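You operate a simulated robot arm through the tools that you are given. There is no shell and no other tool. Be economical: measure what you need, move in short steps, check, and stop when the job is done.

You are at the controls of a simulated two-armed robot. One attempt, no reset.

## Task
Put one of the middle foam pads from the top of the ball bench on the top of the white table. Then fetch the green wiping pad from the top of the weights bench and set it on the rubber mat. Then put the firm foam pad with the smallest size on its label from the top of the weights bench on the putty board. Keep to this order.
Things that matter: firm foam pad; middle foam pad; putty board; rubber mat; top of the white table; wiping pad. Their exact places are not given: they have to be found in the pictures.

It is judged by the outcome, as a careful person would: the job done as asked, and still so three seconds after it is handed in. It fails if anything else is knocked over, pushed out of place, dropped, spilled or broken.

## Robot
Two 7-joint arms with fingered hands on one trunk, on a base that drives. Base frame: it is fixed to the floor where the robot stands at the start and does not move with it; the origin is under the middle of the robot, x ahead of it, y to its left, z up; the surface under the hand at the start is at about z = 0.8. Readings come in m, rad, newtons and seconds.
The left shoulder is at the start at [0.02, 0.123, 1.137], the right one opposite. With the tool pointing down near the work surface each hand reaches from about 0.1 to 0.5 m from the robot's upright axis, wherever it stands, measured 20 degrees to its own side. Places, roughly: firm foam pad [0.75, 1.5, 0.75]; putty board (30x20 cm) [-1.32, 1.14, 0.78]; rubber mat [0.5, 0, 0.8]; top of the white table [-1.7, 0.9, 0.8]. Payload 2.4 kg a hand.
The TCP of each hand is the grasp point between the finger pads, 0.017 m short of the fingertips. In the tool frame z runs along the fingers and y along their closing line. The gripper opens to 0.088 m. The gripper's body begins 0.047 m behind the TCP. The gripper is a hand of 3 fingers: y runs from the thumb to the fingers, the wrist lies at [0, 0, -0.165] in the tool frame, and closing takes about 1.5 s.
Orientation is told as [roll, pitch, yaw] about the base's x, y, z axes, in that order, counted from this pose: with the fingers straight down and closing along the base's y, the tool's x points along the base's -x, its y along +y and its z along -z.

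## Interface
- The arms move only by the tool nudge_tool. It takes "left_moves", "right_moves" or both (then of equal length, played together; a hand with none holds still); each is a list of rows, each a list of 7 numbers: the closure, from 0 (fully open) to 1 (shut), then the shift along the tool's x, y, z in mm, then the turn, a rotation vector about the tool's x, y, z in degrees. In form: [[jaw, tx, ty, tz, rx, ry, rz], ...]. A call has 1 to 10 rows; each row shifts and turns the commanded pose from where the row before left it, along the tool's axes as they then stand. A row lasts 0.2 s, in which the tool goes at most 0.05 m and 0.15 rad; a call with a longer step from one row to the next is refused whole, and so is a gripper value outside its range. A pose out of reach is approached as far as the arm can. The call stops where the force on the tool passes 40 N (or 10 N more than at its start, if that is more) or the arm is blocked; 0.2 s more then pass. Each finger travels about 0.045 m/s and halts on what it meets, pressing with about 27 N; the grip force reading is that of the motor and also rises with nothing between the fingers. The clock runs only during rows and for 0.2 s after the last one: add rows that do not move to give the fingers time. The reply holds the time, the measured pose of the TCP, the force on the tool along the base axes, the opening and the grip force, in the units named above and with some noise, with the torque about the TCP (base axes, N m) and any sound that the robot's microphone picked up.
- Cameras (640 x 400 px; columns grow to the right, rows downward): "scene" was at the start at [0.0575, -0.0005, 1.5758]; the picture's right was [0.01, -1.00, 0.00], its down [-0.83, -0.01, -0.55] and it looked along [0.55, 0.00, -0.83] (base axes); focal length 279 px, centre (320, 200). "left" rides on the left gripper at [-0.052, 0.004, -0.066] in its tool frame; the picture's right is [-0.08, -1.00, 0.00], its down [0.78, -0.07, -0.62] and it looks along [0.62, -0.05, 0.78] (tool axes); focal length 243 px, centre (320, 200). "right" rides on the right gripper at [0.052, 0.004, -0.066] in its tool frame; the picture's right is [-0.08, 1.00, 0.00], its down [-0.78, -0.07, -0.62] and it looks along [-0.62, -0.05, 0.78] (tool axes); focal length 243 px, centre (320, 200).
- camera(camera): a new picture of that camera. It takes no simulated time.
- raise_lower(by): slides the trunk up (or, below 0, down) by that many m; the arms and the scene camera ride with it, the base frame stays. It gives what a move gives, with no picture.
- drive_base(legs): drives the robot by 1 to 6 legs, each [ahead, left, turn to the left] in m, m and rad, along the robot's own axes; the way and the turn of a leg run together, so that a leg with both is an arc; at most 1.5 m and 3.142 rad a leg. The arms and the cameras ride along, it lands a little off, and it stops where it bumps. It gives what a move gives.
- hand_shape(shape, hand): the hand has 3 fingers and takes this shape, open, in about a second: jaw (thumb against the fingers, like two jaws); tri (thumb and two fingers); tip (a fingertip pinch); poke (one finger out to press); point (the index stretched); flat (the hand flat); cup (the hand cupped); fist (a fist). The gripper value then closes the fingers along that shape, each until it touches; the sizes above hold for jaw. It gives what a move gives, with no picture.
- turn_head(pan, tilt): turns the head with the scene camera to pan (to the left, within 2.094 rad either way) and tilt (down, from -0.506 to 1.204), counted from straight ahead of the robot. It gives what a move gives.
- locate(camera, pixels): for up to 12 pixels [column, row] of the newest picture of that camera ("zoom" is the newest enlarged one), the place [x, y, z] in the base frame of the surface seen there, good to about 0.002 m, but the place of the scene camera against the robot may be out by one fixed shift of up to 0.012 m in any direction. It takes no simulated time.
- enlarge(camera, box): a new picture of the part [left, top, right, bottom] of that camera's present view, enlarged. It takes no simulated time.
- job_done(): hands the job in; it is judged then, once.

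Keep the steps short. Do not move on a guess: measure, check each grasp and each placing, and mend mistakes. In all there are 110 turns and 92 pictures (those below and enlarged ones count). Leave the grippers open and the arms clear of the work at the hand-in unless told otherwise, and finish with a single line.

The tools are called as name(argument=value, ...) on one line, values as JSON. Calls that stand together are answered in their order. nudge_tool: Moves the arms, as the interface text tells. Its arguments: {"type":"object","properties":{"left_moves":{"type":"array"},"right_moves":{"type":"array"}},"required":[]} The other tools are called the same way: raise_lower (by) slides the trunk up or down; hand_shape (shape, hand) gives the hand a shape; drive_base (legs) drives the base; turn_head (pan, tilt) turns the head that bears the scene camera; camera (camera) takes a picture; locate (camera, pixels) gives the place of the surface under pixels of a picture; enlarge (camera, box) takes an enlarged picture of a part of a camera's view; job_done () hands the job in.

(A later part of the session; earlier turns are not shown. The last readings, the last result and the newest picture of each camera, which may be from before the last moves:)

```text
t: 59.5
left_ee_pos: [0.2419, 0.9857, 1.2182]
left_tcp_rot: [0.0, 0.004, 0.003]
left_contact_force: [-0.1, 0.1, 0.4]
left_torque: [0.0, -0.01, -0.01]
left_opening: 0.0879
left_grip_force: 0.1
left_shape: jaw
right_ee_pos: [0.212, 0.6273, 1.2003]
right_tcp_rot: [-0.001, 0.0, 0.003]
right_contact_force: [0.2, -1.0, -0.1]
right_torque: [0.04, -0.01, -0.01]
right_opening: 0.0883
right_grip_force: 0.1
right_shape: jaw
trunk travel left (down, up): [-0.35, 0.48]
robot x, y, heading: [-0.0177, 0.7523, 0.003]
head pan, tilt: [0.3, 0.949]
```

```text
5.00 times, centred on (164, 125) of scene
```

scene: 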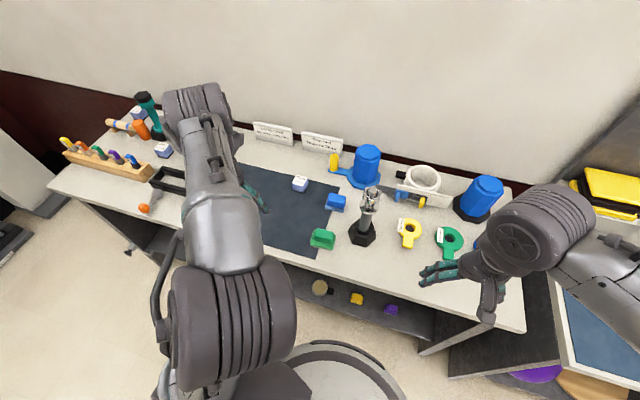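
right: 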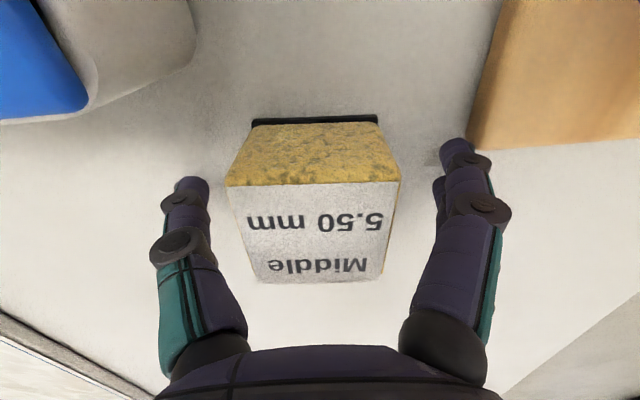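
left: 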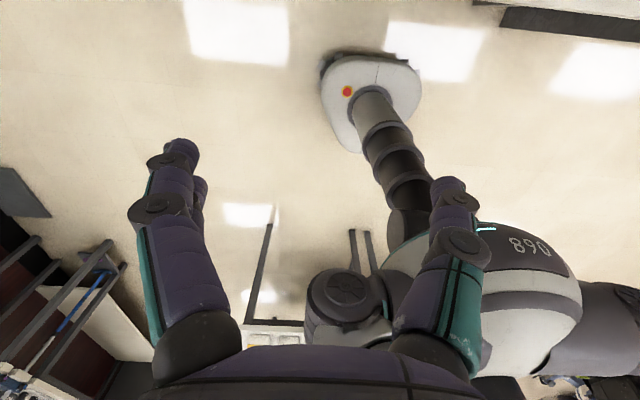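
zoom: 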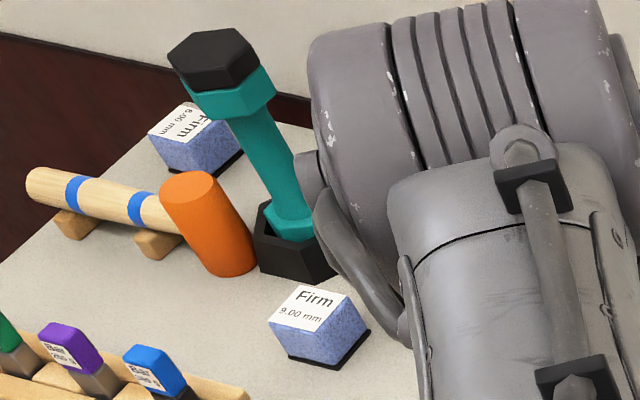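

Firm labels so far: 7.50, 9.00, and one that's unclear at the back (6.00 or 8.00). First the wiping pad; I measure it.

enlarge(camera="scene", box=[280, 190, 380, 260])

locate(camera="scene", pixels=[[317, 231], [333, 234], [314, 239], [332, 242], [323, 236], [322, 243], [313, 247], [335, 248], [338, 234], [311, 240], [345, 250]])

```text
5.71 times, centred on (330, 225) of scene
```

zoom: 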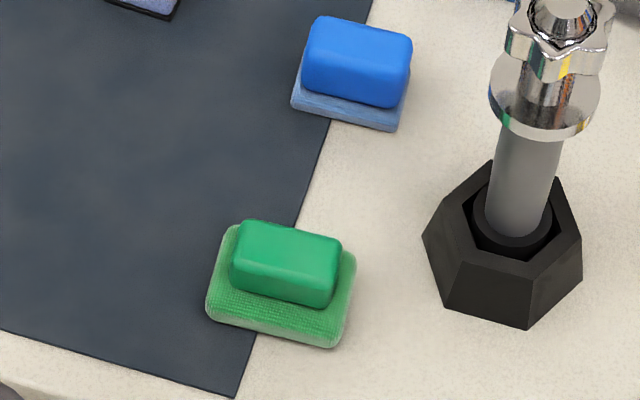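

```text
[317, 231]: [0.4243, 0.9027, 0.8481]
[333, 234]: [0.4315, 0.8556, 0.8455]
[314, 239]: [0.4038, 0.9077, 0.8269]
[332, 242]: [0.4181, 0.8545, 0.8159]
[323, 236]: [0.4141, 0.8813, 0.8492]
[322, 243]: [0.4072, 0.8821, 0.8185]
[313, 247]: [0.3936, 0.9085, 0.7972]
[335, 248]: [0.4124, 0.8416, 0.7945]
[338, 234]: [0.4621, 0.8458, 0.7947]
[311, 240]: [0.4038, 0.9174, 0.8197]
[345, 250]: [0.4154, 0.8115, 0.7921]
```

locate(camera="zoom", pixels=[[246, 226], [336, 243], [240, 266], [328, 283], [288, 254], [290, 297], [235, 285], [330, 302], [228, 232], [352, 255], [210, 310], [332, 340]])

```text
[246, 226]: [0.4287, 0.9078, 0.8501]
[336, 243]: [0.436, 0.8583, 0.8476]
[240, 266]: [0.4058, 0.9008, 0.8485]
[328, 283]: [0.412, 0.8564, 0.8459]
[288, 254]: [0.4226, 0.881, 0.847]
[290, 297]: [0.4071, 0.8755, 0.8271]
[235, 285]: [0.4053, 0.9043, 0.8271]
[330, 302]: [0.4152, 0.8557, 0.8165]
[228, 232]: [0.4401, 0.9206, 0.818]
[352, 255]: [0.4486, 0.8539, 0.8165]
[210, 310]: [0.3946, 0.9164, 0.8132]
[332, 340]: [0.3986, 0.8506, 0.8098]
```

Handle block centre ≈ (0.411, 0.885) corrected, top ≈ 0.854, turned +8°. I bring the left hand above it.

nudge_tool(left_moves=[[0, -21, -13, 33, 0, 0, 0], [0, -21, -13, 33, 0, 0, 0], [0, -21, -13, 33, 0, 0, 0], [0, -21, -13, 33, 0, 0, 0], [0, -21, -13, 33, 0, 0, 0], [0, -21, -12, 33, 0, 0, 0], [0, -21, -12, 33, 0, 0, 0], [0, -22, -12, 33, 0, 0, 0], [0, 0, 0, 0, 0, 0, -8], [0, 0, 0, 0, 0, 0, 0]])

camera(camera="left")

```text
t: 61.6
left_ee_pos: [0.4113, 0.8847, 0.9522]
left_tcp_rot: [0.0, 0.001, 0.145]
left_contact_force: [0.0, 1.0, 0.3]
left_torque: [-0.01, -0.01, 0.0]
left_opening: 0.0879
left_grip_force: 0.1
left_shape: jaw
right_ee_pos: [0.2115, 0.6252, 1.2016]
right_tcp_rot: [-0.002, 0.001, 0.002]
right_contact_force: [-0.1, 0.6, 0.4]
right_torque: [0.01, 0.01, 0.04]
right_opening: 0.0879
right_grip_force: 0.1
right_shape: jaw
trunk travel left (down, up): [-0.35, 0.48]
robot x, y, heading: [-0.0208, 0.7532, 0.002]
head pan, tilt: [0.3, 0.949]
```

```text
60 pictures are left
```

left: 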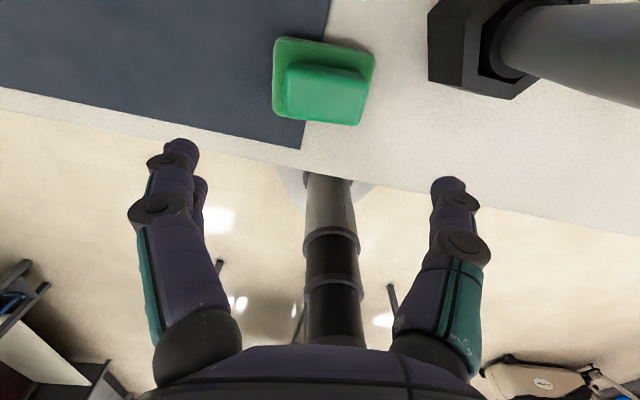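

locate(camera="left", pixels=[[290, 70], [363, 80], [290, 115], [357, 122], [325, 95], [280, 45], [372, 55], [430, 80], [513, 97], [330, 52]])

```text
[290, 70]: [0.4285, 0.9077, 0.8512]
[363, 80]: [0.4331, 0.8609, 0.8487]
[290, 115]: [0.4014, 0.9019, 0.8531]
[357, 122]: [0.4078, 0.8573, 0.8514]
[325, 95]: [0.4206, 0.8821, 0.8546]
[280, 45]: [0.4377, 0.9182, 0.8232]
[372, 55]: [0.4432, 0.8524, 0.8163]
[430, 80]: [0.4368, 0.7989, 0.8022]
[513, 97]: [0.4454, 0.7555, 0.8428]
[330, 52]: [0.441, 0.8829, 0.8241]
```

Handle centre is (0.4175, 0.882), top 0.853; fingers clear the hex base (y≤0.80). I descend to z 0.843.

nudge_tool(left_moves=[[0, -6, -4, 30, 0, 0, 0], [0, 0, 0, 35, 0, 0, 0], [0, 0, 0, 30, 0, 0, 0], [0, 0, 0, 14, 0, 0, 0], [0, 0, 0, 0, 0, 0, 0]])

camera(camera="left")

```text
t: 62.9
left_ee_pos: [0.4186, 0.8824, 0.8446]
left_tcp_rot: [0.0, 0.002, 0.143]
left_contact_force: [-0.5, -0.6, 0.2]
left_torque: [-0.02, 0.0, 0.06]
left_opening: 0.0877
left_grip_force: 0.0
left_shape: jaw
right_ee_pos: [0.212, 0.6269, 1.2018]
right_tcp_rot: [-0.002, 0.001, 0.004]
right_contact_force: [-0.1, 0.7, 0.0]
right_torque: [0.01, 0.01, -0.02]
right_opening: 0.0879
right_grip_force: 0.1
right_shape: jaw
trunk travel left (down, up): [-0.35, 0.48]
robot x, y, heading: [-0.0158, 0.7501, 0.003]
head pan, tilt: [0.3, 0.949]
```

```text
59 pictures are left
```

left: 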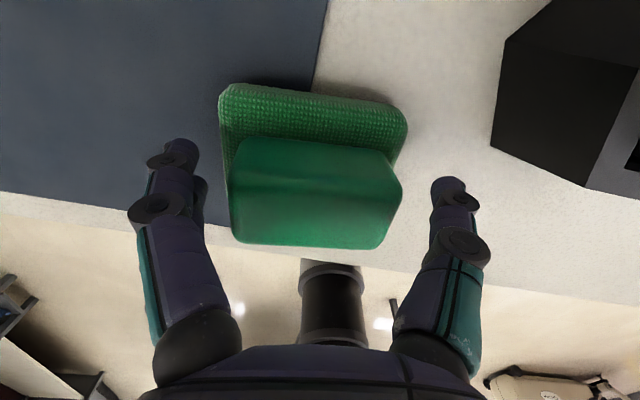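

Well centred between the fingers. I close.

nudge_tool(left_moves=[[0.4, 0, 0, 0, 0, 0, 0], [0.7, 0, 0, 0, 0, 0, 0], [1, 0, 0, 0, 0, 0, 0], [1, 0, 0, 0, 0, 0, 0], [1, 0, 0, 0, 0, 0, 0], [1, 0, 0, 0, 0, 0, 0], [1, 0, 0, 0, 0, 0, 0]])

nudge_tool(left_moves=[[1, 0, 0, -20, 0, 0, 0], [1, 0, 0, -40, 0, 0, 0], [1, 0, 0, -40, 0, 0, 0], [1, 0, 0, -40, 0, 0, 0], [1, 0, 0, -40, 0, 0, 0], [1, 20, 0, -40, 0, 0, 0], [1, 40, 0, -20, 0, 0, 0], [1, 0, 0, 0, 0, 0, 8]])

camera(camera="left")

```text
t: 64.5
left_ee_pos: [0.4184, 0.8806, 0.8461]
left_tcp_rot: [0.001, 0.0, 0.142]
left_contact_force: [-0.2, 0.0, 0.0]
left_torque: [-0.01, 0.01, 0.06]
left_opening: 0.0519
left_grip_force: 26.6
left_shape: jaw
right_ee_pos: [0.212, 0.6272, 1.2022]
right_tcp_rot: [-0.001, 0.0, 0.004]
right_contact_force: [-0.8, 0.1, -0.1]
right_torque: [-0.01, 0.06, 0.02]
right_opening: 0.0879
right_grip_force: 0.0
right_shape: jaw
trunk travel left (down, up): [-0.35, 0.48]
robot x, y, heading: [-0.0214, 0.7565, 0.008]
head pan, tilt: [0.3, 0.949]
```

```text
t: 66.2
left_ee_pos: [0.3573, 0.8724, 1.0856]
left_tcp_rot: [-0.001, 0.002, 0.004]
left_contact_force: [0.4, 0.7, 0.3]
left_torque: [-0.01, -0.02, 0.0]
left_opening: 0.0517
left_grip_force: 27.3
left_shape: jaw
right_ee_pos: [0.2119, 0.6269, 1.2024]
right_tcp_rot: [0.001, 0.0, 0.005]
right_contact_force: [-0.1, 0.5, -1.0]
right_torque: [0.01, -0.05, 0.02]
right_opening: 0.0877
right_grip_force: 0.0
right_shape: jaw
trunk travel left (down, up): [-0.35, 0.48]
robot x, y, heading: [-0.0184, 0.7533, 0.004]
head pan, tilt: [0.3, 0.949]
```

```text
58 pictures are left
```

left: 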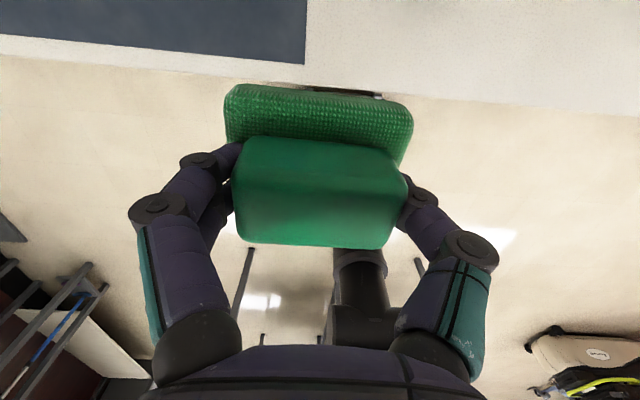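

Wiping pad held firmly. I back off and slide right to the front bench.

drive_base(legs=[[-0.2, 0, 0], [0, -0.75, 0], [0.19, 0, 0]])

turn_head(pan=0.0, tilt=1.0)

camera(camera="scene")

```text
t: 72.7
left_ee_pos: [0.3568, 0.1199, 1.0846]
left_tcp_rot: [0.003, 0.001, 0.019]
left_contact_force: [0.3, 0.2, 0.6]
left_torque: [0.02, -0.01, -0.01]
left_opening: 0.0517
left_grip_force: 26.6
left_shape: jaw
right_ee_pos: [0.2149, -0.1295, 1.2015]
right_tcp_rot: [0.0, 0.002, 0.02]
right_contact_force: [-0.7, 0.2, 0.1]
right_torque: [0.0, -0.01, 0.01]
right_opening: 0.0877
right_grip_force: 0.0
right_shape: jaw
trunk travel left (down, up): [-0.35, 0.48]
robot x, y, heading: [-0.0208, -0.0032, 0.015]
head pan, tilt: [0.3, 0.949]
```

```text
t: 73.5
left_ee_pos: [0.3568, 0.1177, 1.084]
left_tcp_rot: [0.0, 0.002, 0.019]
left_contact_force: [0.0, -0.3, -1.3]
left_torque: [0.05, -0.01, -0.02]
left_opening: 0.0513
left_grip_force: 26.4
left_shape: jaw
right_ee_pos: [0.212, -0.1291, 1.2011]
right_tcp_rot: [0.0, -0.001, 0.019]
right_contact_force: [0.5, 0.2, -0.6]
right_torque: [0.03, 0.0, -0.01]
right_opening: 0.0879
right_grip_force: 0.0
right_shape: jaw
trunk travel left (down, up): [-0.35, 0.48]
robot x, y, heading: [-0.0179, -0.0053, 0.014]
head pan, tilt: [0.0, 1.0]
```

```text
57 pictures are left
```

scene: 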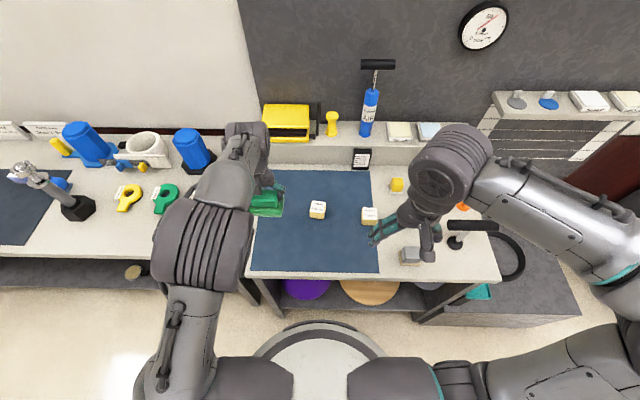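

Target on the mat: (0.385, 0.10), clear of the other pads. I go down in stages.

nudge_tool(left_moves=[[1, -28, -18, 20, 0, 0, 0], [1, 0, 0, 40, 0, 0, 0], [1, 0, 0, 40, 0, 0, 0], [1, 0, 0, 40, 0, 0, 0], [1, 0, 0, 40, 0, 0, 0], [1, 0, 0, 35, 0, 0, 0], [1, 0, 0, 12, 0, 0, 0], [1, 0, 0, 0, 0, 0, 0]])

camera(camera="left")

```text
t: 75.3
left_ee_pos: [0.386, 0.1018, 0.8558]
left_tcp_rot: [-0.001, 0.002, 0.02]
left_contact_force: [-0.3, 0.0, -0.3]
left_torque: [0.01, -0.05, 0.01]
left_opening: 0.0513
left_grip_force: 27.4
left_shape: jaw
right_ee_pos: [0.2142, -0.1291, 1.2011]
right_tcp_rot: [0.0, 0.001, 0.021]
right_contact_force: [0.0, -0.4, -0.5]
right_torque: [0.0, 0.01, -0.04]
right_opening: 0.0878
right_grip_force: 0.1
right_shape: jaw
trunk travel left (down, up): [-0.35, 0.48]
robot x, y, heading: [-0.0208, -0.0069, 0.019]
head pan, tilt: [0.0, 1.0]
```

```text
56 pictures are left
```

left: 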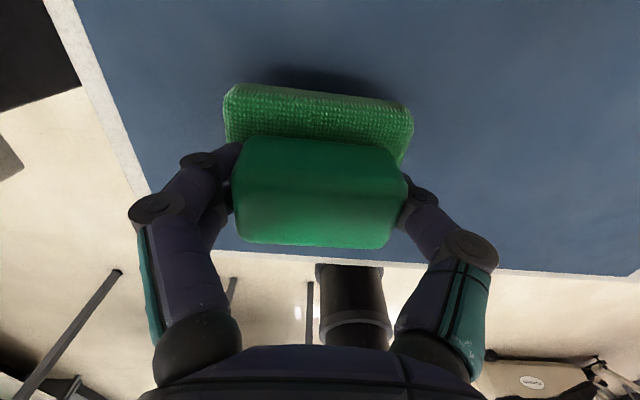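

nudge_tool(left_moves=[[1, 0, 0, 5, 0, 0, 0], [1, 0, 0, 2, 0, 0, 0], [1, 0, 0, 2, 0, 0, 0], [1, 0, 0, 1, 0, 0, 0], [1, 0, 0, 0, 0, 0, 0]])

```text
t: 76.5
left_ee_pos: [0.3849, 0.1016, 0.8485]
left_tcp_rot: [0.001, 0.002, 0.018]
left_contact_force: [0.4, -0.4, -0.3]
left_torque: [0.01, 0.0, 0.02]
left_opening: 0.0517
left_grip_force: 26.4
left_shape: jaw
right_ee_pos: [0.2137, -0.1297, 1.2008]
right_tcp_rot: [-0.001, -0.001, 0.019]
right_contact_force: [0.2, 0.1, 0.3]
right_torque: [0.0, -0.01, -0.02]
right_opening: 0.0879
right_grip_force: 0.1
right_shape: jaw
trunk travel left (down, up): [-0.35, 0.48]
robot x, y, heading: [-0.0196, -0.0095, 0.02]
head pan, tilt: [0.0, 1.0]
```

nudge_tool(left_moves=[[1, 0, 0, 1, 0, 0, 0], [1, 0, 0, 1, 0, 0, 0], [1, 0, 0, 0, 0, 0, 0]])

camera(camera="left")

```text
t: 77.3
left_ee_pos: [0.3858, 0.1023, 0.8445]
left_tcp_rot: [0.0, 0.0, 0.017]
left_contact_force: [-1.4, -0.1, 5.0]
left_torque: [-0.2, 0.01, -0.02]
left_opening: 0.0511
left_grip_force: 27.1
left_shape: jaw
right_ee_pos: [0.2127, -0.1292, 1.2016]
right_tcp_rot: [-0.001, -0.001, 0.018]
right_contact_force: [-0.2, -1.1, 0.5]
right_torque: [-0.03, 0.0, -0.04]
right_opening: 0.088
right_grip_force: 0.0
right_shape: jaw
trunk travel left (down, up): [-0.35, 0.48]
robot x, y, heading: [-0.0169, -0.007, 0.021]
head pan, tilt: [0.0, 1.0]
```

```text
55 pictures are left
```

left: 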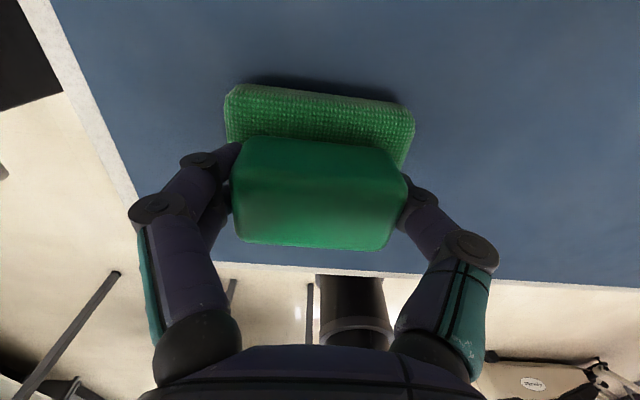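

Contact (5 N up). I open and rise.

nudge_tool(left_moves=[[0.7, 0, 0, 0, 0, 0, 0], [0.3, 0, 0, 0, 0, 0, 0], [0, 0, 0, 0, 0, 0, 0], [0, 0, 0, 0, 0, 0, 0], [0, 0, 0, 0, 0, 0, 0], [0, 0, 0, 0, 0, 0, 0]])

nudge_tool(left_moves=[[0, 0, 0, -20, 0, 0, 0], [0, 0, 0, -40, 0, 0, 0], [0, 0, 0, -40, 0, 0, 0], [0, 0, 0, -40, 0, 0, 0], [0, 0, 0, -40, 0, 0, 0], [0, 20, 10, -40, 0, 0, 0], [0, 30, 15, -30, 0, 0, 0], [0, 30, 15, -30, 0, 0, 0], [0, 20, 10, -30, 0, 0, 0]])

camera(camera="scene")

```text
t: 78.7
left_ee_pos: [0.3849, 0.1021, 0.8457]
left_tcp_rot: [0.0, 0.001, 0.019]
left_contact_force: [-0.1, -0.8, -1.0]
left_torque: [0.0, 0.02, 0.01]
left_opening: 0.0878
left_grip_force: 0.0
left_shape: jaw
right_ee_pos: [0.2137, -0.1298, 1.2019]
right_tcp_rot: [-0.001, -0.002, 0.019]
right_contact_force: [0.2, 0.5, -0.2]
right_torque: [0.01, -0.03, 0.02]
right_opening: 0.0876
right_grip_force: 0.0
right_shape: jaw
trunk travel left (down, up): [-0.35, 0.48]
robot x, y, heading: [-0.0167, -0.0025, 0.019]
head pan, tilt: [0.0, 1.0]
```

```text
t: 80.7
left_ee_pos: [0.2828, 0.1495, 1.1582]
left_tcp_rot: [-0.003, 0.0, 0.019]
left_contact_force: [-1.0, 0.6, 0.0]
left_torque: [-0.03, 0.01, 0.0]
left_opening: 0.0875
left_grip_force: 0.0
left_shape: jaw
right_ee_pos: [0.2137, -0.1299, 1.2011]
right_tcp_rot: [0.002, 0.001, 0.021]
right_contact_force: [-0.2, -1.2, -0.6]
right_torque: [-0.01, -0.02, -0.01]
right_opening: 0.0878
right_grip_force: 0.1
right_shape: jaw
trunk travel left (down, up): [-0.35, 0.48]
robot x, y, heading: [-0.0182, -0.0035, 0.02]
head pan, tilt: [0.0, 1.0]
```

```text
54 pictures are left
```

scene: 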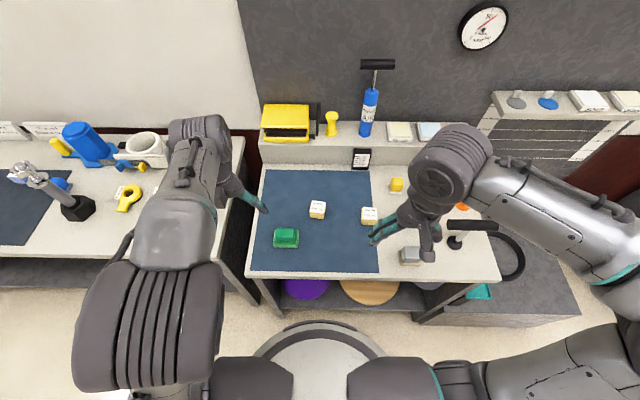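

Green wiping pad is on the mat. Now I drive to the left end of the weights bench to read the firm labels.

drive_base(legs=[[-0.2, 0, -0.02], [0, 1.5, 0], [0, 0.15, 0]])

turn_head(pan=0.0, tilt=0.6)

camera(camera="scene")

```text
t: 90.3
left_ee_pos: [0.0837, 1.8014, 1.1581]
left_tcp_rot: [-0.001, 0.003, -0.003]
left_contact_force: [-0.1, 0.3, 0.4]
left_torque: [0.04, -0.01, -0.02]
left_opening: 0.0877
left_grip_force: 0.1
left_shape: jaw
right_ee_pos: [0.0084, 1.5244, 1.2007]
right_tcp_rot: [-0.002, -0.001, -0.001]
right_contact_force: [-0.4, 0.1, 0.1]
right_torque: [-0.03, -0.01, 0.01]
right_opening: 0.0881
right_grip_force: 0.0
right_shape: jaw
trunk travel left (down, up): [-0.35, 0.48]
robot x, y, heading: [-0.2215, 1.6539, 0.001]
head pan, tilt: [0.0, 1.0]
```

```text
t: 91.2
left_ee_pos: [0.0836, 1.801, 1.1582]
left_tcp_rot: [0.002, 0.002, -0.001]
left_contact_force: [-0.2, -0.1, -0.3]
left_torque: [-0.03, 0.03, 0.02]
left_opening: 0.088
left_grip_force: 0.0
left_shape: jaw
right_ee_pos: [0.0082, 1.5222, 1.2022]
right_tcp_rot: [-0.001, -0.001, -0.001]
right_contact_force: [0.6, 0.1, 0.0]
right_torque: [-0.01, 0.0, 0.0]
right_opening: 0.0883
right_grip_force: 0.1
right_shape: jaw
trunk travel left (down, up): [-0.35, 0.48]
robot x, y, heading: [-0.2199, 1.6533, 0.001]
head pan, tilt: [0.0, 0.6]
```

```text
53 pictures are left
```

scene: 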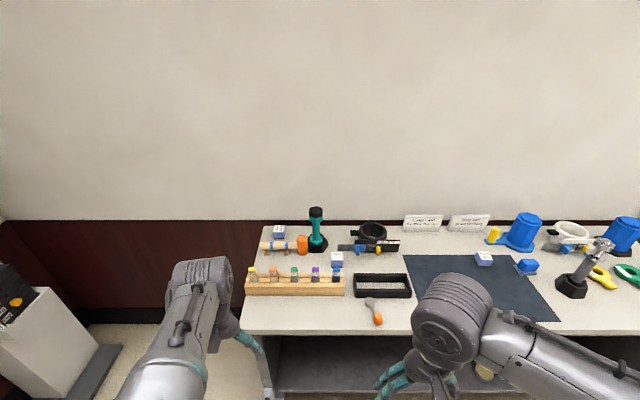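

enlarge(camera="scene", box=[264, 220, 312, 250])

enlarge(camera="scene", box=[240, 200, 420, 330])

locate(camera="scene", pixels=[[279, 230], [275, 228], [284, 228], [279, 236], [337, 255], [317, 225], [317, 210], [302, 242], [268, 245], [484, 258], [250, 285], [243, 327]])

```text
13.33 times, centred on (288, 235) of scene
```

zoom: 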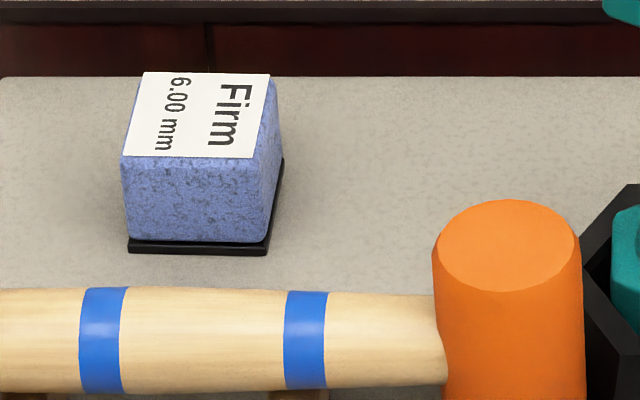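

```text
3.08 times, centred on (330, 265) of scene
```

zoom: 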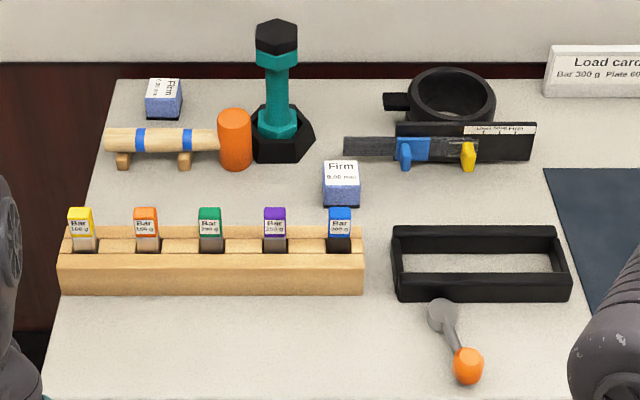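

```text
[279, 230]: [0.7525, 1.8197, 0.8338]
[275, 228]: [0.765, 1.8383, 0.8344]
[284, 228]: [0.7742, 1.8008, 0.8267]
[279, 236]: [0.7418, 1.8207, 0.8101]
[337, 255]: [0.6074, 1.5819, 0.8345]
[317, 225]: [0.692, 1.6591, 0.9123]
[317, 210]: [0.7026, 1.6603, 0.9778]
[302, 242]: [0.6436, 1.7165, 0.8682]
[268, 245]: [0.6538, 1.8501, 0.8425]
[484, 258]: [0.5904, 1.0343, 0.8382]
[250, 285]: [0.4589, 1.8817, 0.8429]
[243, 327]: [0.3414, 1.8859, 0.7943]
```

The back pad reads 6.00 mm – smallest. It's too deep from the front, so I check the floor space at the bench's left end.

turn_head(pan=0.75, tilt=0.75)

camera(camera="scene")

```text
t: 92.3
left_ee_pos: [0.084, 1.8009, 1.1581]
left_tcp_rot: [0.0, 0.002, -0.001]
left_contact_force: [0.1, 1.0, -0.1]
left_torque: [0.01, -0.01, 0.01]
left_opening: 0.0879
left_grip_force: 0.1
left_shape: jaw
right_ee_pos: [0.0091, 1.5224, 1.202]
right_tcp_rot: [0.001, 0.0, -0.001]
right_contact_force: [0.7, 0.0, 0.1]
right_torque: [-0.02, 0.0, -0.01]
right_opening: 0.0877
right_grip_force: 0.0
right_shape: jaw
trunk travel left (down, up): [-0.35, 0.48]
robot x, y, heading: [-0.2211, 1.6491, 0.001]
head pan, tilt: [0.75, 0.75]
```

```text
50 pictures are left
```

scene: 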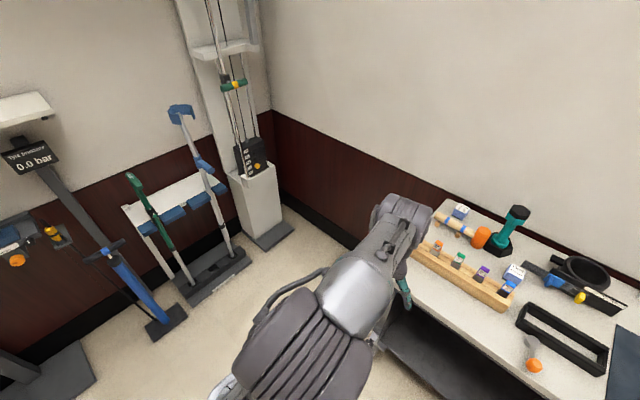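

locate(camera="scene", pixels=[[285, 232], [262, 248], [245, 258], [190, 298], [300, 205], [355, 245], [230, 85], [320, 215], [165, 335], [400, 100], [275, 150], [330, 260]])

```text
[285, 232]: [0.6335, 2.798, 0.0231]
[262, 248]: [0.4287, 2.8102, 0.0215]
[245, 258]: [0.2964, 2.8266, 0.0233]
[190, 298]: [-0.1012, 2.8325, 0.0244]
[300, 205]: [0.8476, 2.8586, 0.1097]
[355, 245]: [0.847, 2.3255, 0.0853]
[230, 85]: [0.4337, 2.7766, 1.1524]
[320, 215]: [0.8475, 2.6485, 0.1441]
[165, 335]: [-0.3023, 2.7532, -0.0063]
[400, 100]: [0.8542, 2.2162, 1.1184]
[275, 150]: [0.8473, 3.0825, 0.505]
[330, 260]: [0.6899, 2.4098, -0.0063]
```

There's free floor left of the bench (y 1.9–2.8, wall x≈0.85). I'll stand near (0.46, 2.20) turned −45° and use the right hand. First I tuck the left hand and move part of the way.

nudge_tool(left_moves=[[0, 25, -7, -14, 0, 0, 0], [0, 25, -7, -14, 0, 0, 0], [0, 24, -6, -14, 0, 0, 0], [0, 0, 0, 0, 0, 0, 0]])

drive_base(legs=[[0, 0.58, 0], [0, 0, -0.785], [0.3, 0.3, 0]])

turn_head(pan=0.0, tilt=0.85)

camera(camera="scene")

```text
t: 93.3
left_ee_pos: [0.0805, 1.8003, 1.1892]
left_tcp_rot: [-0.001, 0.004, -0.002]
left_contact_force: [0.3, 0.7, 0.8]
left_torque: [-0.01, 0.0, -0.04]
left_opening: 0.088
left_grip_force: 0.1
left_shape: jaw
left hand out of reach, approached as far as the arm can: row 1, 2, 3
right_ee_pos: [0.0076, 1.5236, 1.2012]
right_tcp_rot: [-0.001, -0.001, 0.0]
right_contact_force: [0.4, 0.0, 0.9]
right_torque: [-0.03, 0.02, -0.01]
right_opening: 0.0879
right_grip_force: 0.1
right_shape: jaw
trunk travel left (down, up): [-0.35, 0.48]
robot x, y, heading: [-0.2198, 1.65, 0.0]
head pan, tilt: [0.75, 0.75]
```

```text
t: 100.9
left_ee_pos: [0.5223, 2.1391, 1.1887]
left_tcp_rot: [-0.002, 0.004, -0.772]
left_contact_force: [-0.4, -0.8, -0.6]
left_torque: [-0.02, 0.01, 0.01]
left_opening: 0.0879
left_grip_force: 0.0
left_shape: jaw
right_ee_pos: [0.2785, 1.9909, 1.2016]
right_tcp_rot: [0.0, -0.001, -0.77]
right_contact_force: [-0.6, 0.2, -0.9]
right_torque: [0.02, -0.01, 0.0]
right_opening: 0.088
right_grip_force: 0.1
right_shape: jaw
trunk travel left (down, up): [-0.35, 0.48]
robot x, y, heading: [0.2, 2.2444, -0.776]
head pan, tilt: [0.75, 0.75]
```

```text
t: 102.0
left_ee_pos: [0.5214, 2.1391, 1.1897]
left_tcp_rot: [-0.003, 0.004, -0.772]
left_contact_force: [0.1, 0.3, -0.5]
left_torque: [0.03, 0.03, -0.02]
left_opening: 0.0877
left_grip_force: 0.2
left_shape: jaw
right_ee_pos: [0.2778, 1.9907, 1.2022]
right_tcp_rot: [0.0, -0.001, -0.772]
right_contact_force: [0.7, -0.1, 0.5]
right_torque: [0.01, -0.01, 0.0]
right_opening: 0.0881
right_grip_force: 0.1
right_shape: jaw
trunk travel left (down, up): [-0.35, 0.48]
robot x, y, heading: [0.1999, 2.2461, -0.774]
head pan, tilt: [0.0, 0.85]
```

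```text
49 pictures are left
```

scene: 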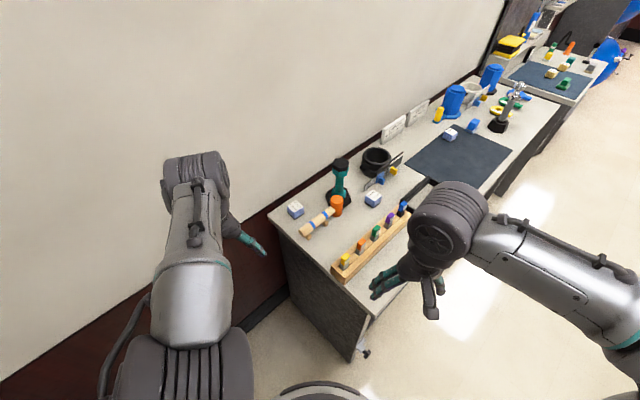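

enlarge(camera="scene", box=[260, 150, 420, 250])

locate(camera="scene", pixels=[[272, 218], [300, 255], [345, 305], [377, 315], [352, 358], [290, 290], [295, 207], [250, 250]])

```text
4.00 times, centred on (340, 200) of scene
```

zoom: 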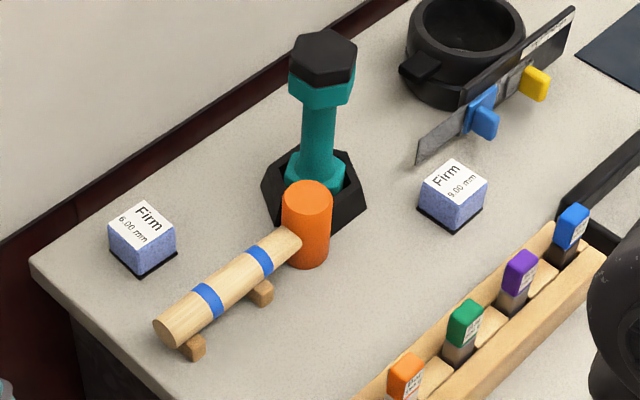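

```text
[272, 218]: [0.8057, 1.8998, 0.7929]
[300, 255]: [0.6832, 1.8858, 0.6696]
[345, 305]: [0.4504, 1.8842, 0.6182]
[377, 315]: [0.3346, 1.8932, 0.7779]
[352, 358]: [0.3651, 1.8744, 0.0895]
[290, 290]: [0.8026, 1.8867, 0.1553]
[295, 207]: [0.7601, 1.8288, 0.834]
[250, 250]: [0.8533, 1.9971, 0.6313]
```

locate(camera="zoom", pixels=[[112, 232], [145, 205], [172, 236], [142, 256], [142, 232], [160, 325], [225, 275], [305, 190], [325, 60]])

drive_base(legs=[[0.214, 0.153, 0]])

camera(camera="scene")

camera(camera="right")

```text
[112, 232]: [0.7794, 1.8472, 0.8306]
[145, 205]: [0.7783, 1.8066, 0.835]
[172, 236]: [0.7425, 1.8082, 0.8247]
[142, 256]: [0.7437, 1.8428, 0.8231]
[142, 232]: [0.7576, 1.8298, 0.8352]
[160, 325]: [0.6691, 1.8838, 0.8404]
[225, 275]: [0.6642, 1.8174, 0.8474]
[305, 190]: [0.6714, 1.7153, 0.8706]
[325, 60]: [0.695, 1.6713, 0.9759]
```

```text
t: 103.9
left_ee_pos: [0.7762, 2.0979, 1.1906]
left_tcp_rot: [-0.001, 0.004, -0.776]
left_contact_force: [-0.1, 0.8, 0.6]
left_torque: [0.0, 0.03, 0.0]
left_opening: 0.088
left_grip_force: 0.1
left_shape: jaw
right_ee_pos: [0.5336, 1.9501, 1.2003]
right_tcp_rot: [0.0, -0.001, -0.775]
right_contact_force: [-0.2, 0.3, 0.0]
right_torque: [-0.01, 0.01, -0.01]
right_opening: 0.0877
right_grip_force: 0.2
right_shape: jaw
trunk travel left (down, up): [-0.35, 0.48]
robot x, y, heading: [0.4562, 2.2015, -0.774]
head pan, tilt: [0.0, 0.85]
```

```text
47 pictures are left
```

scene: 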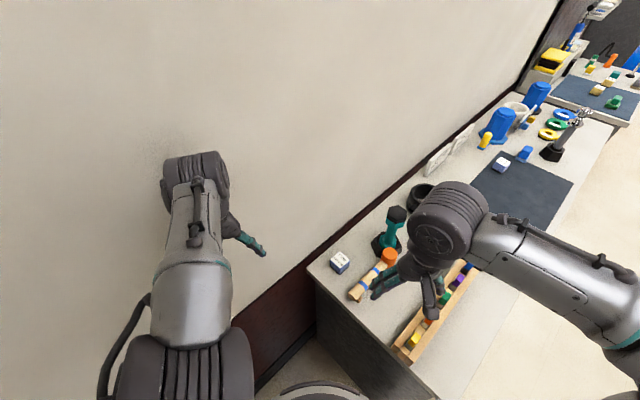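

```text
46 pictures are left
```

right: 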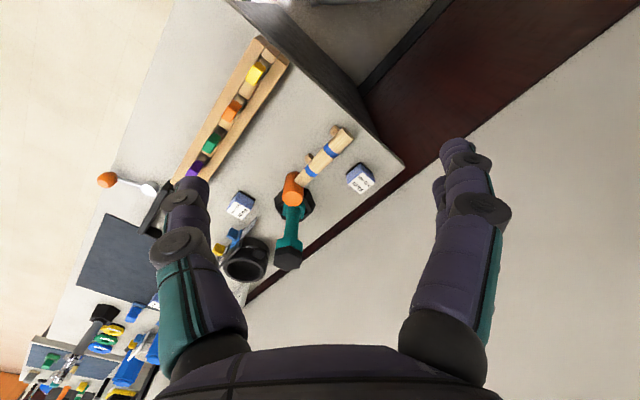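

enlarge(camera="right", box=[270, 110, 430, 210])

locate(camera="right", pixels=[[356, 167], [374, 178], [365, 192], [348, 180], [361, 178], [345, 132], [405, 170], [294, 190], [288, 262]])

```text
4.00 times, centred on (350, 160) of right
```

zoom: 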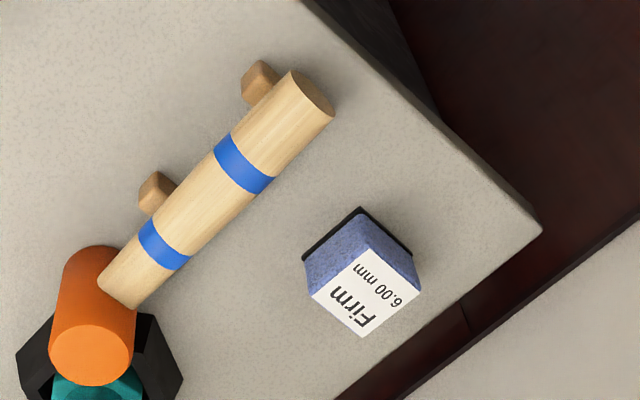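

```text
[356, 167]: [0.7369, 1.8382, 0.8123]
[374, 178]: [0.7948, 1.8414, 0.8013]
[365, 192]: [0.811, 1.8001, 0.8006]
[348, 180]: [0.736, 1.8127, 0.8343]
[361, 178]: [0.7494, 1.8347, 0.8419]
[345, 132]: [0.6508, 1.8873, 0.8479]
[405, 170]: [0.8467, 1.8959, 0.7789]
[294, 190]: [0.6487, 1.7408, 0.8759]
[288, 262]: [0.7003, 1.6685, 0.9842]
```

locate(camera="zoom", pixels=[[312, 292], [366, 252], [416, 288], [362, 333], [364, 292], [362, 212]])

```text
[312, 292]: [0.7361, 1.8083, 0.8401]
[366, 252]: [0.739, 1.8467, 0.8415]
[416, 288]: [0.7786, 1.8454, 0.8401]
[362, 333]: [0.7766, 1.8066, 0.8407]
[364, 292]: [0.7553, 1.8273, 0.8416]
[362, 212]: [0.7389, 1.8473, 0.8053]
```

6.00 pad centre (0.757, 1.827), top 0.841, square with the axes. I turn the right tool to yaw 0 first, while high.

nudge_tool(right_moves=[[0, 0, 0, 0, 0, 0, -7.4], [0, 0, 0, 0, 0, 0, -7.4], [0, 0, 0, 0, 0, 0, -7.4], [0, 0, 0, 0, 0, 0, -7.4], [0, 0, 0, 0, 0, 0, -7.4], [0, 0, 0, 0, 0, 0, -7.4], [0, 0, 0, 0, 0, 0, 0]])

nudge_tool(right_moves=[[0, -32, -17, 10, 0, 0, 0], [0, -32, -17, 20, 0, 0, 0], [0, -32, -17, 25, 0, 0, 0], [0, -32, -18, 30, 0, 0, 0], [0, -32, -18, 30, 0, 0, 0], [0, -32, -18, 30, 0, 0, 0], [0, -31, -18, 30, 0, 0, 0], [0, 0, 0, 30, 0, 0, 0], [0, 0, 0, 0, 0, 0, 0]])

camera(camera="right")

```text
t: 105.5
left_ee_pos: [0.7769, 2.0987, 1.19]
left_tcp_rot: [-0.001, 0.005, -0.774]
left_contact_force: [0.2, -0.2, -0.1]
left_torque: [0.02, 0.01, 0.02]
left_opening: 0.088
left_grip_force: 0.0
left_shape: jaw
right_ee_pos: [0.5331, 1.9508, 1.2016]
right_tcp_rot: [-0.001, -0.001, 0.002]
right_contact_force: [1.0, -0.3, 1.2]
right_torque: [0.01, 0.03, 0.01]
right_opening: 0.0879
right_grip_force: 0.0
right_shape: jaw
trunk travel left (down, up): [-0.35, 0.48]
robot x, y, heading: [0.4594, 2.2016, -0.775]
head pan, tilt: [0.0, 0.85]
```

```text
t: 107.5
left_ee_pos: [0.7772, 2.0981, 1.1896]
left_tcp_rot: [-0.002, 0.003, -0.776]
left_contact_force: [-0.7, -0.6, 0.2]
left_torque: [-0.01, -0.03, 0.02]
left_opening: 0.0879
left_grip_force: 0.0
left_shape: jaw
right_ee_pos: [0.7501, 1.8393, 0.9971]
right_tcp_rot: [0.0, -0.001, -0.001]
right_contact_force: [-0.5, 0.0, -0.7]
right_torque: [-0.03, 0.02, 0.0]
right_opening: 0.088
right_grip_force: 0.1
right_shape: jaw
right hand out of reach, approached as far as the arm can: row 7
trunk travel left (down, up): [-0.35, 0.48]
robot x, y, heading: [0.4554, 2.2043, -0.773]
head pan, tilt: [0.0, 0.85]
```

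```text
44 pictures are left
```

right: 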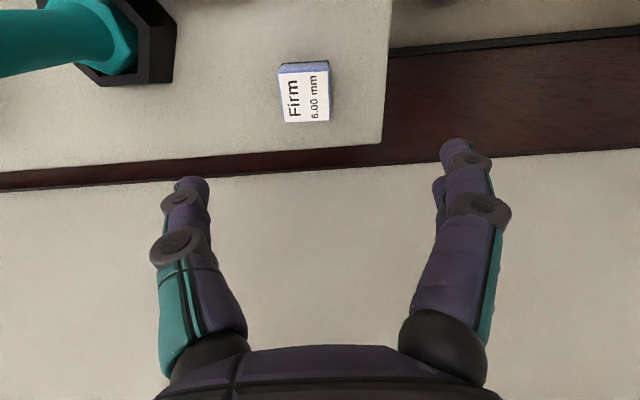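

At the reach limit here. I retract the right hand, turn the base left 0.5 rad (brings the right shoulder nearer), and re-approach.

nudge_tool(right_moves=[[0, 0, 0, -40, 0, 0, 0], [0, 25, 15, -35, 0, 0, 0], [0, 40, 20, -20, 0, 0, 0], [0, 40, 20, 0, 0, 0, 0], [0, 40, 20, 0, 0, 0, 0]])

drive_base(legs=[[0, 0, 0.5]])

camera(camera="right")

```text
t: 108.7
left_ee_pos: [0.7768, 2.0985, 1.1896]
left_tcp_rot: [0.0, 0.001, -0.775]
left_contact_force: [-0.3, -0.4, -0.2]
left_torque: [-0.01, 0.01, 0.01]
left_opening: 0.0882
left_grip_force: 0.1
left_shape: jaw
right_ee_pos: [0.6041, 1.9165, 1.0885]
right_tcp_rot: [0.001, -0.003, -0.001]
right_contact_force: [-0.8, 0.3, -0.6]
right_torque: [-0.02, 0.01, 0.0]
right_opening: 0.0879
right_grip_force: 0.0
right_shape: jaw
trunk travel left (down, up): [-0.35, 0.48]
robot x, y, heading: [0.4604, 2.2048, -0.774]
head pan, tilt: [0.0, 0.85]
```

```text
t: 110.0
left_ee_pos: [0.7853, 2.1842, 1.1913]
left_tcp_rot: [-0.001, 0.002, -0.522]
left_contact_force: [-26.0, 3.1, 4.1]
left_torque: [-0.41, -2.2, -0.44]
left_opening: 0.0878
left_grip_force: 0.0
left_shape: jaw
right_ee_pos: [0.6693, 1.9655, 1.0911]
right_tcp_rot: [-0.002, -0.006, 0.268]
right_contact_force: [-0.3, 0.2, 0.3]
right_torque: [0.01, -0.01, -0.01]
right_opening: 0.088
right_grip_force: 0.1
right_shape: jaw
trunk travel left (down, up): [-0.35, 0.48]
robot x, y, heading: [0.4554, 2.2005, -0.507]
head pan, tilt: [0.0, 0.85]
stopped in leg 1: the force on the tool passed its limit at 89 N (the readings are from after the stop); the commanded pose is now the measured one
```

```text
43 pictures are left
```

right: 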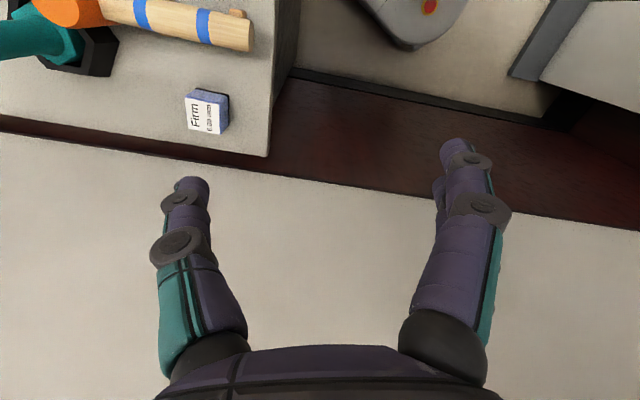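

The left hand brushed the plain wall. I back straight off the wall, then turn.

drive_base(legs=[[-0.105, -0.058, 0], [0, 0, 0.4]])

camera(camera="scene")

```text
t: 112.5
left_ee_pos: [0.6504, 2.3182, 1.1889]
left_tcp_rot: [-0.002, 0.006, -0.11]
left_contact_force: [0.0, -1.0, 0.0]
left_torque: [-0.02, 0.02, 0.01]
left_opening: 0.088
left_grip_force: 0.0
left_shape: jaw
right_ee_pos: [0.6316, 2.0723, 1.089]
right_tcp_rot: [0.0, 0.001, 0.677]
right_contact_force: [-0.8, -0.1, 0.2]
right_torque: [0.01, 0.03, 0.0]
right_opening: 0.0879
right_grip_force: 0.2
right_shape: jaw
trunk travel left (down, up): [-0.35, 0.48]
robot x, y, heading: [0.3405, 2.203, -0.098]
head pan, tilt: [0.0, 0.85]
```

```text
42 pictures are left
```

scene: 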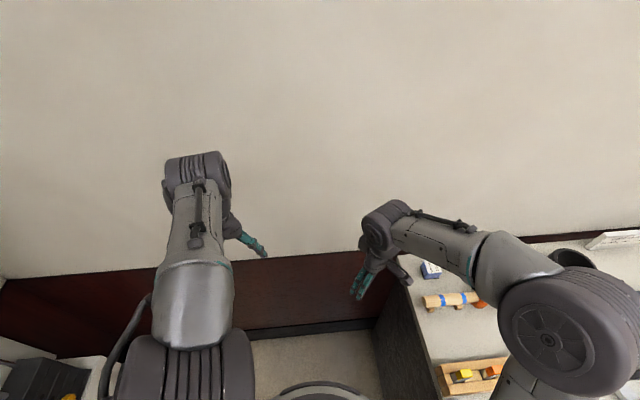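

drive_base(legs=[[0.08, 0.008, 0]])

nudge_tool(right_moves=[[0, 0, 0, 0, 0, 0, 7.8], [0, 0, 0, 0, 0, 0, 7.8], [0, 0, 0, 0, 0, 0, 7.8], [0, 0, 0, 0, 0, 0, 7.8], [0, 0, 0, 0, 0, 0, 7.6], [0, 0, 0, 0, 0, 0, 0]])

```text
t: 113.5
left_ee_pos: [0.7303, 2.3194, 1.1887]
left_tcp_rot: [-0.003, 0.009, -0.109]
left_contact_force: [0.3, 0.4, 0.6]
left_torque: [0.04, 0.03, 0.0]
left_opening: 0.0882
left_grip_force: 0.0
left_shape: jaw
right_ee_pos: [0.7119, 2.0728, 1.0882]
right_tcp_rot: [0.0, 0.001, 0.677]
right_contact_force: [0.2, 0.5, 0.3]
right_torque: [0.01, -0.04, 0.0]
right_opening: 0.0878
right_grip_force: 0.1
right_shape: jaw
trunk travel left (down, up): [-0.35, 0.48]
robot x, y, heading: [0.4175, 2.2039, -0.101]
head pan, tilt: [0.0, 0.85]
```

```text
t: 114.9
left_ee_pos: [0.7291, 2.3186, 1.1904]
left_tcp_rot: [-0.006, 0.008, -0.109]
left_contact_force: [-0.6, 0.7, -0.3]
left_torque: [0.02, 0.0, -0.02]
left_opening: 0.0879
left_grip_force: 0.1
left_shape: jaw
right_ee_pos: [0.7097, 2.0718, 1.0905]
right_tcp_rot: [-0.001, -0.001, -0.001]
right_contact_force: [0.5, 0.9, 0.6]
right_torque: [-0.02, 0.02, -0.03]
right_opening: 0.0881
right_grip_force: 0.1
right_shape: jaw
trunk travel left (down, up): [-0.35, 0.48]
robot x, y, heading: [0.4161, 2.2042, -0.1]
head pan, tilt: [0.0, 0.85]
```

nudge_tool(right_moves=[[0, -6, -35, 5, 0, 0, 0], [0, -6, -35, 15, 0, 0, 0], [0, -7, -35, 20, 0, 0, 0], [0, -7, -35, 20, 0, 0, 0], [0, -7, -35, 25, 0, 0, 0], [0, -7, -35, 25, 0, 0, 0], [0, -7, -35, 25, 0, 0, 0], [0, 0, 0, 0, 0, 0, 0]])

camera(camera="right")

```text
t: 116.7
left_ee_pos: [0.7296, 2.3196, 1.1888]
left_tcp_rot: [-0.004, 0.006, -0.109]
left_contact_force: [-0.2, 0.7, 0.7]
left_torque: [-0.01, 0.01, 0.02]
left_opening: 0.0878
left_grip_force: 0.1
left_shape: jaw
right_ee_pos: [0.7587, 1.8312, 0.9508]
right_tcp_rot: [0.001, -0.001, 0.0]
right_contact_force: [0.1, -0.3, 0.0]
right_torque: [0.01, 0.02, 0.01]
right_opening: 0.0878
right_grip_force: 0.0
right_shape: jaw
trunk travel left (down, up): [-0.35, 0.48]
robot x, y, heading: [0.4166, 2.2041, -0.097]
head pan, tilt: [0.0, 0.85]
```

```text
41 pictures are left
```

right: 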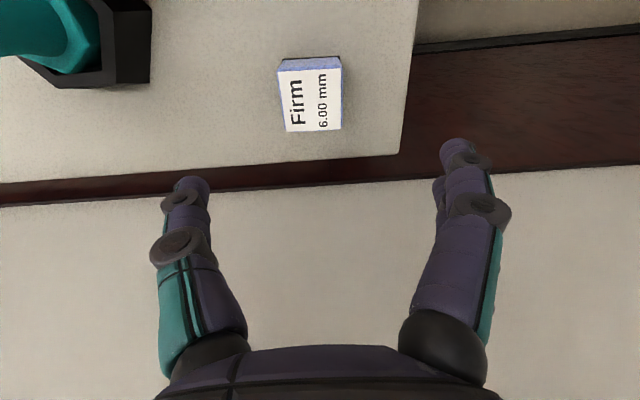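

locate(camera="right", pixels=[[281, 73], [340, 70], [287, 130], [340, 128], [311, 100], [150, 70], [110, 88]])

```text
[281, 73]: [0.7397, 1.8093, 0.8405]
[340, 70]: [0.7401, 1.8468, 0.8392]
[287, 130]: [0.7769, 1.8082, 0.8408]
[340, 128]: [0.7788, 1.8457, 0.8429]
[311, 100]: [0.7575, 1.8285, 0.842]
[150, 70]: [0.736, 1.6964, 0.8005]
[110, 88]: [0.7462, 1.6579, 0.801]
```

Pad centre (0.758, 1.828). I descend to z≈0.822 and close.

nudge_tool(right_moves=[[0, 0, -3, 30, 0, 0, 0], [0, 0, 0, 35, 0, 0, 0], [0, 0, 0, 35, 0, 0, 0], [0, 0, 0, 20, 0, 0, 0], [0, 0, 0, 9, 0, 0, 0], [0, 0, 0, 0, 0, 0, 0]])

camera(camera="right")

```text
t: 118.1
left_ee_pos: [0.7292, 2.3189, 1.1886]
left_tcp_rot: [-0.003, 0.007, -0.11]
left_contact_force: [-0.7, -0.2, -0.6]
left_torque: [-0.01, 0.01, 0.02]
left_opening: 0.0879
left_grip_force: 0.0
left_shape: jaw
right_ee_pos: [0.757, 1.8224, 0.8258]
right_tcp_rot: [0.0, 0.0, -0.001]
right_contact_force: [-0.5, -0.3, 0.1]
right_torque: [0.0, 0.0, 0.04]
right_opening: 0.0881
right_grip_force: 0.1
right_shape: jaw
trunk travel left (down, up): [-0.35, 0.48]
robot x, y, heading: [0.4163, 2.2039, -0.098]
head pan, tilt: [0.0, 0.85]
```

```text
40 pictures are left
```

right: 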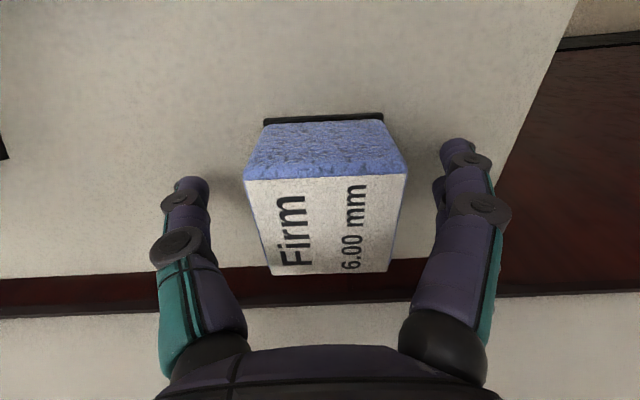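

nudge_tool(right_moves=[[0, 0, 4, 2, 0, 0, 0], [0.4, 0, 0, 0, 0, 0, 0], [0.7, 0, 0, 0, 0, 0, 0], [1, 0, 0, 0, 0, 0, 0], [1, 0, 0, 0, 0, 0, 0], [1, 0, 0, 0, 0, 0, 0], [1, 0, 0, 0, 0, 0, 0], [1, 0, 0, 0, 0, 0, 0], [1, 0, 0, 0, 0, 0, 0]])

nudge_tool(right_moves=[[1, 0, 0, -20, 0, 0, 0], [1, 0, 0, -35, 0, 0, 0], [1, 0, 0, -35, 0, 0, 0], [1, 0, 10, -35, 0, 0, 0], [1, 0, 20, -35, 0, 0, 0], [1, 5, 30, -30, 0, 0, 0], [1, 10, 35, -20, 0, 0, 0], [1, 15, 35, -20, 0, 0, 0], [1, 15, 35, -20, 0, 0, 0], [1, 0, 30, 0, 0, 0, 0]])

camera(camera="right")

```text
t: 120.1
left_ee_pos: [0.7295, 2.32, 1.189]
left_tcp_rot: [-0.005, 0.007, -0.11]
left_contact_force: [0.5, -0.3, -0.3]
left_torque: [-0.03, 0.02, -0.01]
left_opening: 0.088
left_grip_force: 0.1
left_shape: jaw
right_ee_pos: [0.7564, 1.8285, 0.8229]
right_tcp_rot: [0.0, 0.001, -0.001]
right_contact_force: [-1.0, 0.7, 1.0]
right_torque: [-0.02, 0.0, 0.0]
right_opening: 0.0384
right_grip_force: 27.1
right_shape: jaw
trunk travel left (down, up): [-0.35, 0.48]
robot x, y, heading: [0.4158, 2.2009, -0.099]
head pan, tilt: [0.0, 0.85]
```

```text
t: 122.3
left_ee_pos: [0.7289, 2.3188, 1.1892]
left_tcp_rot: [-0.003, 0.005, -0.109]
left_contact_force: [-0.1, -0.1, 0.7]
left_torque: [0.02, 0.0, 0.0]
left_opening: 0.0883
left_grip_force: 0.0
left_shape: jaw
right_ee_pos: [0.7129, 2.0238, 1.0726]
right_tcp_rot: [-0.003, 0.0, 0.0]
right_contact_force: [0.1, 0.4, -0.8]
right_torque: [-0.01, 0.0, 0.0]
right_opening: 0.0381
right_grip_force: 27.0
right_shape: jaw
trunk travel left (down, up): [-0.35, 0.48]
robot x, y, heading: [0.4118, 2.2049, -0.098]
head pan, tilt: [0.0, 0.85]
```

```text
39 pictures are left
```

right: 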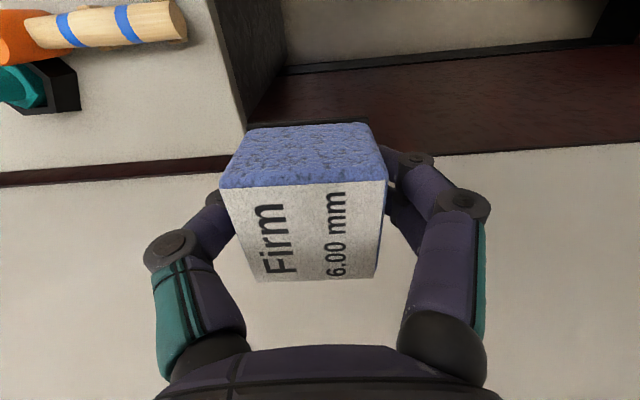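

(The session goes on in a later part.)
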